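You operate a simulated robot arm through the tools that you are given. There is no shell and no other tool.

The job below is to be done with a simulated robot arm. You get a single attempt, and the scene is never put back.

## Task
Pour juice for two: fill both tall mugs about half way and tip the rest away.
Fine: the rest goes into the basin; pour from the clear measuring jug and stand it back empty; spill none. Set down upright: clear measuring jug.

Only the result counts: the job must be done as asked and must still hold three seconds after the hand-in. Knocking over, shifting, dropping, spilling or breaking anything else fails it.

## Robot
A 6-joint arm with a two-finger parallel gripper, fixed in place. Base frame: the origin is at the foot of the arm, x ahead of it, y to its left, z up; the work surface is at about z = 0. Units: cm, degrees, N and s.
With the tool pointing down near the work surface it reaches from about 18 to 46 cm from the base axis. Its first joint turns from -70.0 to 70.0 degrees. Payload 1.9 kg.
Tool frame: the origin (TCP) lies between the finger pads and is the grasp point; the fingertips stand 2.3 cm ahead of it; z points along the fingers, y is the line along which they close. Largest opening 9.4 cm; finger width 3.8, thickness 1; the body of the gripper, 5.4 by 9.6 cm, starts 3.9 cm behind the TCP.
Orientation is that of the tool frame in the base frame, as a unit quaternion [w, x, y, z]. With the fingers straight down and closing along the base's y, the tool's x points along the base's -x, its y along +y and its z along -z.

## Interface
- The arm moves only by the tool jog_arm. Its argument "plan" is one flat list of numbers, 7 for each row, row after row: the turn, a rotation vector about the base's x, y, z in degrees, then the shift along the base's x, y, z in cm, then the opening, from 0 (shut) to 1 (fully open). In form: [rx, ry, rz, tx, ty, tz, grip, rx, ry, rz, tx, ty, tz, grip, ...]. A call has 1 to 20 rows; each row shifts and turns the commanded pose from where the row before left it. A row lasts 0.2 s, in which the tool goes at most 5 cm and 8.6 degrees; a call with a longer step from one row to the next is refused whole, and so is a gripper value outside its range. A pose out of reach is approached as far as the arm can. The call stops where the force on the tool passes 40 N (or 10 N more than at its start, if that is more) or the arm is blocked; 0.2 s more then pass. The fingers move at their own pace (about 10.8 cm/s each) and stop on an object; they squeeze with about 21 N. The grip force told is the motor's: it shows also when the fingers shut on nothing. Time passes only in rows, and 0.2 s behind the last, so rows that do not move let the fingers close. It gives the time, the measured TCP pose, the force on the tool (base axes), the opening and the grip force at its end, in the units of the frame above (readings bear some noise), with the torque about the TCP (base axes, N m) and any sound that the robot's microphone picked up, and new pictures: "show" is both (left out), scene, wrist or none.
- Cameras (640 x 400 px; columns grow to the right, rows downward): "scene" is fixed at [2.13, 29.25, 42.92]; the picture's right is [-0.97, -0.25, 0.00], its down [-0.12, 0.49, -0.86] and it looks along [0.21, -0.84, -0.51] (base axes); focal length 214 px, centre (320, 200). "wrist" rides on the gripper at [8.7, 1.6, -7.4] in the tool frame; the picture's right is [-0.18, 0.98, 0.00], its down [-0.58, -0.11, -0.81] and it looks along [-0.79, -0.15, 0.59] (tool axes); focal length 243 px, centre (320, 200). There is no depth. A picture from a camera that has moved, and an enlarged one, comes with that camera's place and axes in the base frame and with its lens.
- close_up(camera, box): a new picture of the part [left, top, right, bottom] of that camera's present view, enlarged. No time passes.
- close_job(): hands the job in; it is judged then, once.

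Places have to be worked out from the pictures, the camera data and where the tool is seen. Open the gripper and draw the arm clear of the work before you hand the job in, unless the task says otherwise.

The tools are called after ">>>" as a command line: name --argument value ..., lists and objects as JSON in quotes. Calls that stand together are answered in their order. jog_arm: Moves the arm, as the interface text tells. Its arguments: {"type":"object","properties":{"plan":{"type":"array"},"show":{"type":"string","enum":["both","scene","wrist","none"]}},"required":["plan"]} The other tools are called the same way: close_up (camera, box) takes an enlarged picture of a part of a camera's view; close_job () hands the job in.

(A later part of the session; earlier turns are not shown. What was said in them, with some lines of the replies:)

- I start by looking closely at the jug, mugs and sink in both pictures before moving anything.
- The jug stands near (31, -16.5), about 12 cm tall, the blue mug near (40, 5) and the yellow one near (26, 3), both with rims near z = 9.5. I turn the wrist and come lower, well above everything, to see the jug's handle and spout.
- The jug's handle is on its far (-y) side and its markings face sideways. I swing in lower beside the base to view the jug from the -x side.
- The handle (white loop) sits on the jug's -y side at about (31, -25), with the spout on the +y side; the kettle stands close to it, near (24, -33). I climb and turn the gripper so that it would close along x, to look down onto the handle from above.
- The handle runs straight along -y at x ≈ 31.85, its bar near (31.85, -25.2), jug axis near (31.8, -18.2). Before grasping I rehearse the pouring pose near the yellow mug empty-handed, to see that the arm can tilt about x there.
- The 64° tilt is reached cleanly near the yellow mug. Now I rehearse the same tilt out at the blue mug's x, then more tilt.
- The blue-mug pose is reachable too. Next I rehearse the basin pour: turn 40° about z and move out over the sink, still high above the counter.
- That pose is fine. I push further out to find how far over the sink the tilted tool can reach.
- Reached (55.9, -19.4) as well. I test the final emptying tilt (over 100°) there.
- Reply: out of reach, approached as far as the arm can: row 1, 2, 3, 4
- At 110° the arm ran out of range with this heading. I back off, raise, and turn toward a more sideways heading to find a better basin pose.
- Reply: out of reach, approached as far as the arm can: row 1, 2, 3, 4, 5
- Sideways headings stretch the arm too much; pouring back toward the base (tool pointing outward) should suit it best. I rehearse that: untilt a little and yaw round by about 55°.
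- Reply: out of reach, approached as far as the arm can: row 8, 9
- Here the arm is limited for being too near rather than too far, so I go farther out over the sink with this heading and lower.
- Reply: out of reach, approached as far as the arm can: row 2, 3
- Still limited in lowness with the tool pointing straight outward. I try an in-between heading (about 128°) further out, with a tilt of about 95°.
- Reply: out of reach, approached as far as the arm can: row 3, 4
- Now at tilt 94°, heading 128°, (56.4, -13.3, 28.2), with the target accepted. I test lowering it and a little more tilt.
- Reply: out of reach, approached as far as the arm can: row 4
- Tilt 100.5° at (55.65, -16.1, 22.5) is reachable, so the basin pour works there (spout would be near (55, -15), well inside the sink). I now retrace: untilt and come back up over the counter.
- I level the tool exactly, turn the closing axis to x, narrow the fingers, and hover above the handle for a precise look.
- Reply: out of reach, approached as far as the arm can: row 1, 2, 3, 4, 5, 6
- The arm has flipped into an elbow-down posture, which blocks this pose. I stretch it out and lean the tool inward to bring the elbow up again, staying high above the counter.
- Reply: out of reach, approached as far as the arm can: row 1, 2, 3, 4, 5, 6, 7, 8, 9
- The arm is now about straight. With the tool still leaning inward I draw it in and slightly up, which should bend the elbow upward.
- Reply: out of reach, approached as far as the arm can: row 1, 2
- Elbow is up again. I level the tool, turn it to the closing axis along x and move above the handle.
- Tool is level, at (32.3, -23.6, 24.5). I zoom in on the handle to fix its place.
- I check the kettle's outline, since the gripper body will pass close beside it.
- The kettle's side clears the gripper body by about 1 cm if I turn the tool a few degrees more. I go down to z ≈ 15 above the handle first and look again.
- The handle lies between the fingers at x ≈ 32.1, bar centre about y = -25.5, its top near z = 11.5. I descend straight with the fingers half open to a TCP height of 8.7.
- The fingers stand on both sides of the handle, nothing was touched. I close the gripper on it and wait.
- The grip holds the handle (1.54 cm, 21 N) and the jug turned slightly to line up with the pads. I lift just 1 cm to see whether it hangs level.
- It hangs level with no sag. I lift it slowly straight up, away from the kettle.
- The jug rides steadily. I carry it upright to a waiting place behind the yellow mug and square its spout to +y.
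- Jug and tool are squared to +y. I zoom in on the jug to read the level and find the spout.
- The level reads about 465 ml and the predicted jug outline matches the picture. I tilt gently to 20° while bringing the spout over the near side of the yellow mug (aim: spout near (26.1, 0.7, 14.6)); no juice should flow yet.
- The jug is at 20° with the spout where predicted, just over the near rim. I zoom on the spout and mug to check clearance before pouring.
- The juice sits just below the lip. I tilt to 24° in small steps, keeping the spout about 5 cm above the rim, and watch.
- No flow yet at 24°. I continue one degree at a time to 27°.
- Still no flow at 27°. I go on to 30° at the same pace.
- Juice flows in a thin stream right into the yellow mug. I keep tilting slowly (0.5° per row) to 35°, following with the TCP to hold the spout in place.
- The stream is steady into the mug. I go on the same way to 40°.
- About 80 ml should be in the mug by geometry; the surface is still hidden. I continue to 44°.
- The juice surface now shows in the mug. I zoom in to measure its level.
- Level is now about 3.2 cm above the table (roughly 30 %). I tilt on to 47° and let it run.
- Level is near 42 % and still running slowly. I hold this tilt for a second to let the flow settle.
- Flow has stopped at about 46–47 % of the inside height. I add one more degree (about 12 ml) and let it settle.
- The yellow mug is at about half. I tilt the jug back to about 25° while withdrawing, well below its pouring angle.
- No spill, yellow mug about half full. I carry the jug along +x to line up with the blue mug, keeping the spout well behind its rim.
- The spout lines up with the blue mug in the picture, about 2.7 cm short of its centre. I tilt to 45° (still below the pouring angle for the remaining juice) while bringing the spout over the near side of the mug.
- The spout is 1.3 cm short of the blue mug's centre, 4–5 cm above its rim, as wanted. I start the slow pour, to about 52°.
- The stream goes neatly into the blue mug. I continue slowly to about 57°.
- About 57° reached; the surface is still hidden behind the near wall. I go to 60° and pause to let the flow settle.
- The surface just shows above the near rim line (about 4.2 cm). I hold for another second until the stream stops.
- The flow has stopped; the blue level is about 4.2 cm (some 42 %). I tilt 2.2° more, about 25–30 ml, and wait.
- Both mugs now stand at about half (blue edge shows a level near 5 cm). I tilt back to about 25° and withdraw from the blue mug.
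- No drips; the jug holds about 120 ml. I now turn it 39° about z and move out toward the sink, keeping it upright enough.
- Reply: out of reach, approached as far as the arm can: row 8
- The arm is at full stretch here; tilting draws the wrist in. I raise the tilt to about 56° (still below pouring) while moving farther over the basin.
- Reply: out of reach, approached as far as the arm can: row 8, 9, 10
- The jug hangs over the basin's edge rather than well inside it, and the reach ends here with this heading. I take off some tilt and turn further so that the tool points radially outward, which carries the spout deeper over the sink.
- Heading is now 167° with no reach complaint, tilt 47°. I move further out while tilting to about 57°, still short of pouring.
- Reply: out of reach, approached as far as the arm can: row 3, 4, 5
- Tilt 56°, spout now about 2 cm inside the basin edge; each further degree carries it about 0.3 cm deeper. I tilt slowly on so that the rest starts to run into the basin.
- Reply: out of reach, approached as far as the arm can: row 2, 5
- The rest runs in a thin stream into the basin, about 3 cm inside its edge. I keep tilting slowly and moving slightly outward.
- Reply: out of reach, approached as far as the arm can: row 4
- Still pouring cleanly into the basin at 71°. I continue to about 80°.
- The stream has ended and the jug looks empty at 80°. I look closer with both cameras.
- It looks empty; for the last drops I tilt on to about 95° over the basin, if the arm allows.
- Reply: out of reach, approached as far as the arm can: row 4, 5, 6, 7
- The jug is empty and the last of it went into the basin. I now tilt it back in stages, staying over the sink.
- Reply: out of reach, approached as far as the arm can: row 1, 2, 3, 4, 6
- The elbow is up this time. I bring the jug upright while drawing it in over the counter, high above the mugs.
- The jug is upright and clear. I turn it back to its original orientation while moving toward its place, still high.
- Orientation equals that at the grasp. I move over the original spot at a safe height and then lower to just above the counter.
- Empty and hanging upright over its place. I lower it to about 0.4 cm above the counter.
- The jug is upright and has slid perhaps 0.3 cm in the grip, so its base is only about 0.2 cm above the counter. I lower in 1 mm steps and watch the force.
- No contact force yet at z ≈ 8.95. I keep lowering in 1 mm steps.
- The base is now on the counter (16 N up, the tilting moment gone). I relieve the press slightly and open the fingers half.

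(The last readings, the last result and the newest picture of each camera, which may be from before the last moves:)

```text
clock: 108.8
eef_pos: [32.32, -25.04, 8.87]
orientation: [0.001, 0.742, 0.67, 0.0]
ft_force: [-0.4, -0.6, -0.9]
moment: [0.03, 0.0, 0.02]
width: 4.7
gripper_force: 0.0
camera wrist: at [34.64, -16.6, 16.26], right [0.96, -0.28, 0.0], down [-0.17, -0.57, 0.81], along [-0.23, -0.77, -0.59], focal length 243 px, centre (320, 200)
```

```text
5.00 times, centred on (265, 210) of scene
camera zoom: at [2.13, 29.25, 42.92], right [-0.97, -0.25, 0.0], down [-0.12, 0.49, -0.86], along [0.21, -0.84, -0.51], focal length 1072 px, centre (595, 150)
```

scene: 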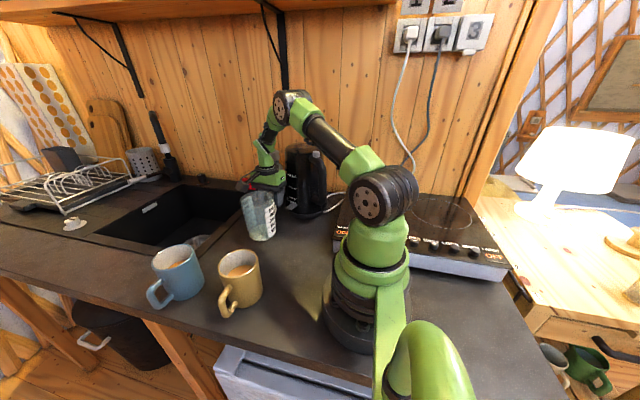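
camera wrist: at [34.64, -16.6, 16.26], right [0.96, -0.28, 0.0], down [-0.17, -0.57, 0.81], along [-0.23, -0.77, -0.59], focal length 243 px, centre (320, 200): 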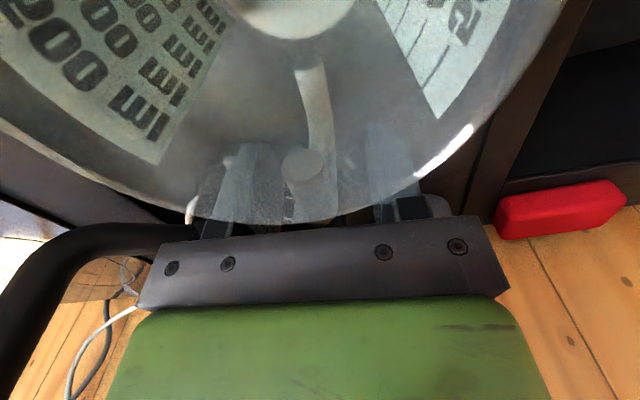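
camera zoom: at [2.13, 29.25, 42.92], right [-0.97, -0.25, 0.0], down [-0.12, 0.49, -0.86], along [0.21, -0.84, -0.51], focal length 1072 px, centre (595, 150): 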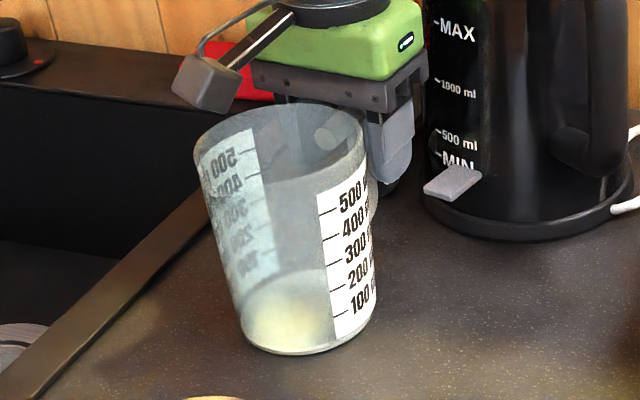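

The jug stands free and upright. I lift the open hand straight up, clear of handle and kettle.

>>> jog_arm --plan '[0, 0, 0, 0, 0, 0.5, 0.5, 0, 0, 0, 0, 0, 1, 0.5, 0, 0, 0, 0, 0, 1.5, 0.5, 0, 0, 0, 0, 0, 2, 0.5, 0, 0, 0, 0, 0, 2.5, 0.5, 0, 0, 0, 0, 0, 2.5, 0.5, 0, 0, 0, 0, 0, 2.5, 0.5, 0, 0, 0, 0, 0, 2.5, 0.5, 0, 0, 0, 0, 0, 2.5, 0.5, 0, 0, 0, 0, 0, 0, 0.5]' --show "both"

>>> close_up --camera "scene" --box '[225, 170, 305, 250]'

>>> close_up --camera "scene" --box '[140, 220, 270, 320]'

```text
clock: 111.0
eef_pos: [32.18, -25.03, 26.4]
orientation: [0.002, 0.742, 0.67, 0.0]
ft_force: [-0.2, 0.1, -0.1]
moment: [0.01, 0.0, 0.02]
width: 4.7
gripper_force: 0.0
camera wrist: at [34.6, -16.6, 33.72], right [0.96, -0.28, 0.0], down [-0.17, -0.57, 0.81], along [-0.23, -0.77, -0.59], focal length 243 px, centre (320, 200)
```

scene: 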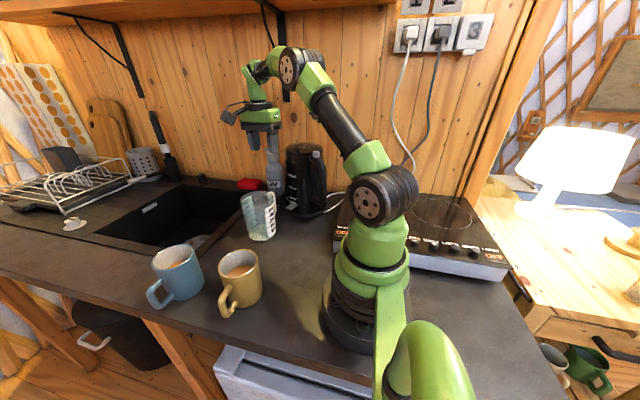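
wrist: 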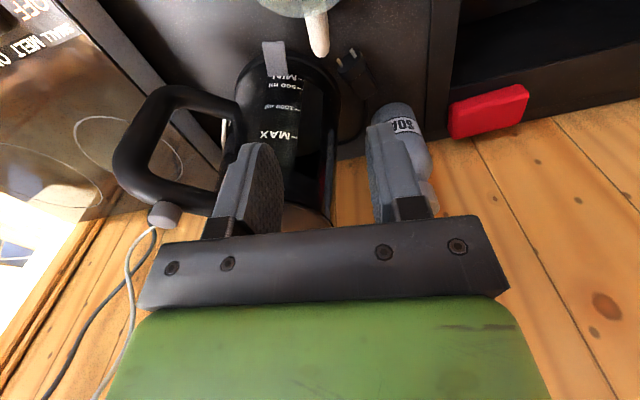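

```text
5.00 times, centred on (265, 210) of scene
camera zoom: at [2.13, 29.25, 42.92], right [-0.97, -0.25, 0.0], down [-0.12, 0.49, -0.86], along [0.21, -0.84, -0.51], focal length 1072 px, centre (595, 150)
```

zoom: 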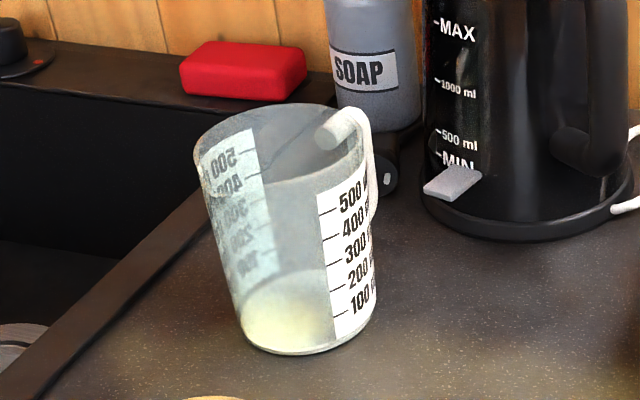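

```text
4.00 times, centred on (205, 270) of scene
camera zoom: at [2.13, 29.25, 42.92], right [-0.97, -0.25, 0.0], down [-0.12, 0.49, -0.86], along [0.21, -0.84, -0.51], focal length 858 px, centre (780, -80)
```

zoom: 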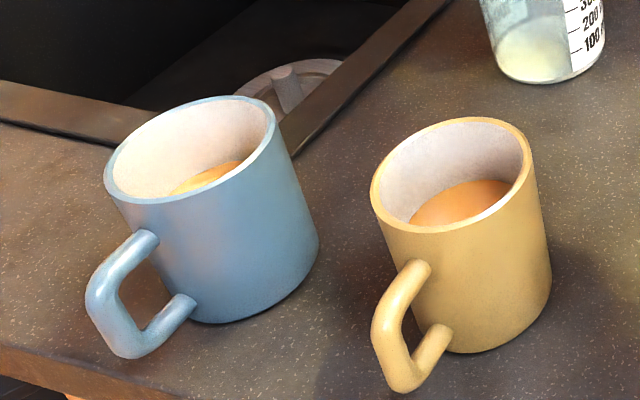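

The jug stands upright and empty; both mugs look half full and nothing is spilled. I draw the arm back toward its starting pose, opening the gripper fully.

>>> jog_arm --plan '[0, 0, 4, 0, 0.8, 1, 0.5, 0, 0, 8, -0.2, 1.8, 1.2, 0.5, 0, 0, 8, -0.3, 2.1, 1.2, 0.6, 0, 0, 8, -0.3, 2.2, 1.2, 0.8, 0, 0, 8, -0.3, 2.2, 1.2, 1, 0, 0, 8, -0.3, 2.2, 1.2, 1, 0, 0, 8, -0.3, 2.2, 1.2, 1, 0, 0, 8, -0.3, 2.2, 1.2, 1, 0, 0, 8, -0.3, 2.2, 1.1, 1, 0, 0, 8, -0.3, 2.2, 1, 1, 0, 0, 8, -0.3, 2.0, 0.8, 1, 0, 0, 4, 0, 1, 0.4, 1, 0, 0, 0, 0, 0, 0, 1]' --show "both"

>>> close_up --camera "wrist" --box '[100, 0, 440, 220]'

>>> close_up --camera "scene" --box '[90, 150, 310, 330]'

```text
clock: 113.8
eef_pos: [29.28, -1.88, 39.11]
orientation: [0.001, 0.068, 0.998, 0.001]
ft_force: [0.1, 0.7, -0.2]
moment: [0.0, -0.02, -0.03]
width: 9.42
gripper_force: 0.1
camera wrist: at [20.85, 0.9, 46.49], right [0.32, 0.95, 0.0], down [0.56, -0.19, 0.81], along [0.77, -0.25, -0.59], focal length 243 px, centre (320, 200)
```

scene: 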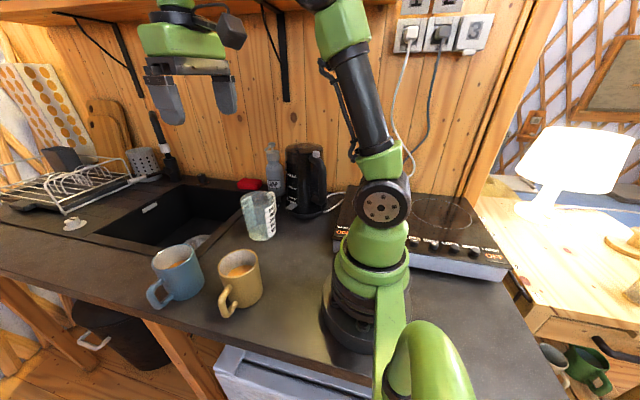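
wrist: 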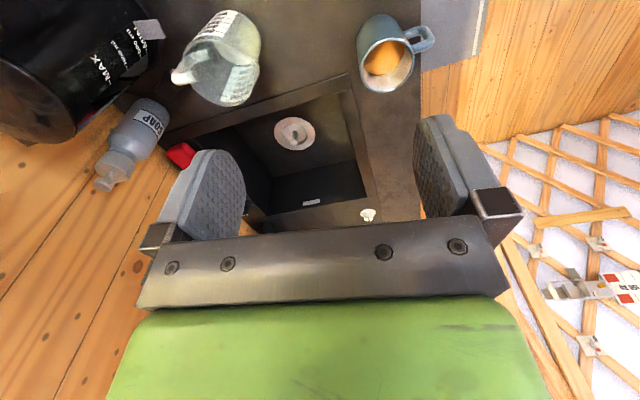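

```text
1.82 times, centred on (270, 110) of wrist
camera zoom: at [20.85, 0.9, 46.49], right [0.32, 0.95, 0.0], down [0.56, -0.19, 0.81], along [0.77, -0.25, -0.59], focal length 441 px, centre (411, 364)
```

zoom: 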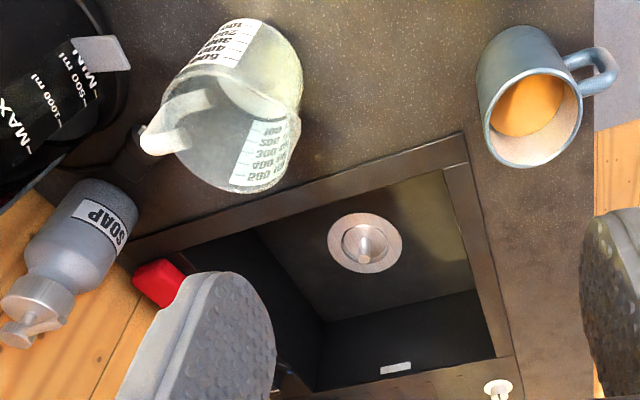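

```text
2.22 times, centred on (200, 240) of scene
camera zoom: at [2.13, 29.25, 42.92], right [-0.97, -0.25, 0.0], down [-0.12, 0.49, -0.86], along [0.21, -0.84, -0.51], focal length 477 px, centre (587, 111)
```

zoom: 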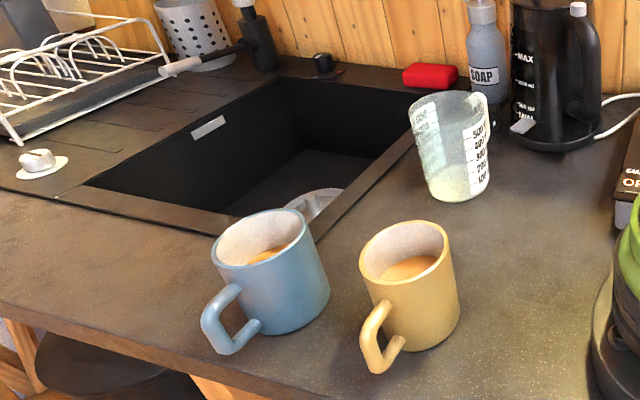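

Arm is clear with the gripper open. Both mugs are about half full, the jug stands upright and empty at its place, and the counter and basin rim show no spill, so I hand the job in.

>>> close_job

```text
The job is handed in.
```

I poured juice into both tall mugs to about half way and tipped the rest into the basin. The measuring jug is standing upright and empty. Its new spot is within about 1 cm of where it started, turned a few degrees.

- **Mug levels:** judging from the camera pictures, both the yellow and blue mugs are at about 50% of their inside height. The blue mug's level is harder to see, so that estimate is a bit less certain.
- **Leftover juice:** about 120 ml went into the basin, well inside its edge.
- **Spills:** none showed in the final pictures, and nothing else on the counter appeared to have moved.

The gripper is open and the arm is back near its starting position. I've handed the job in but haven't seen how it was judged.
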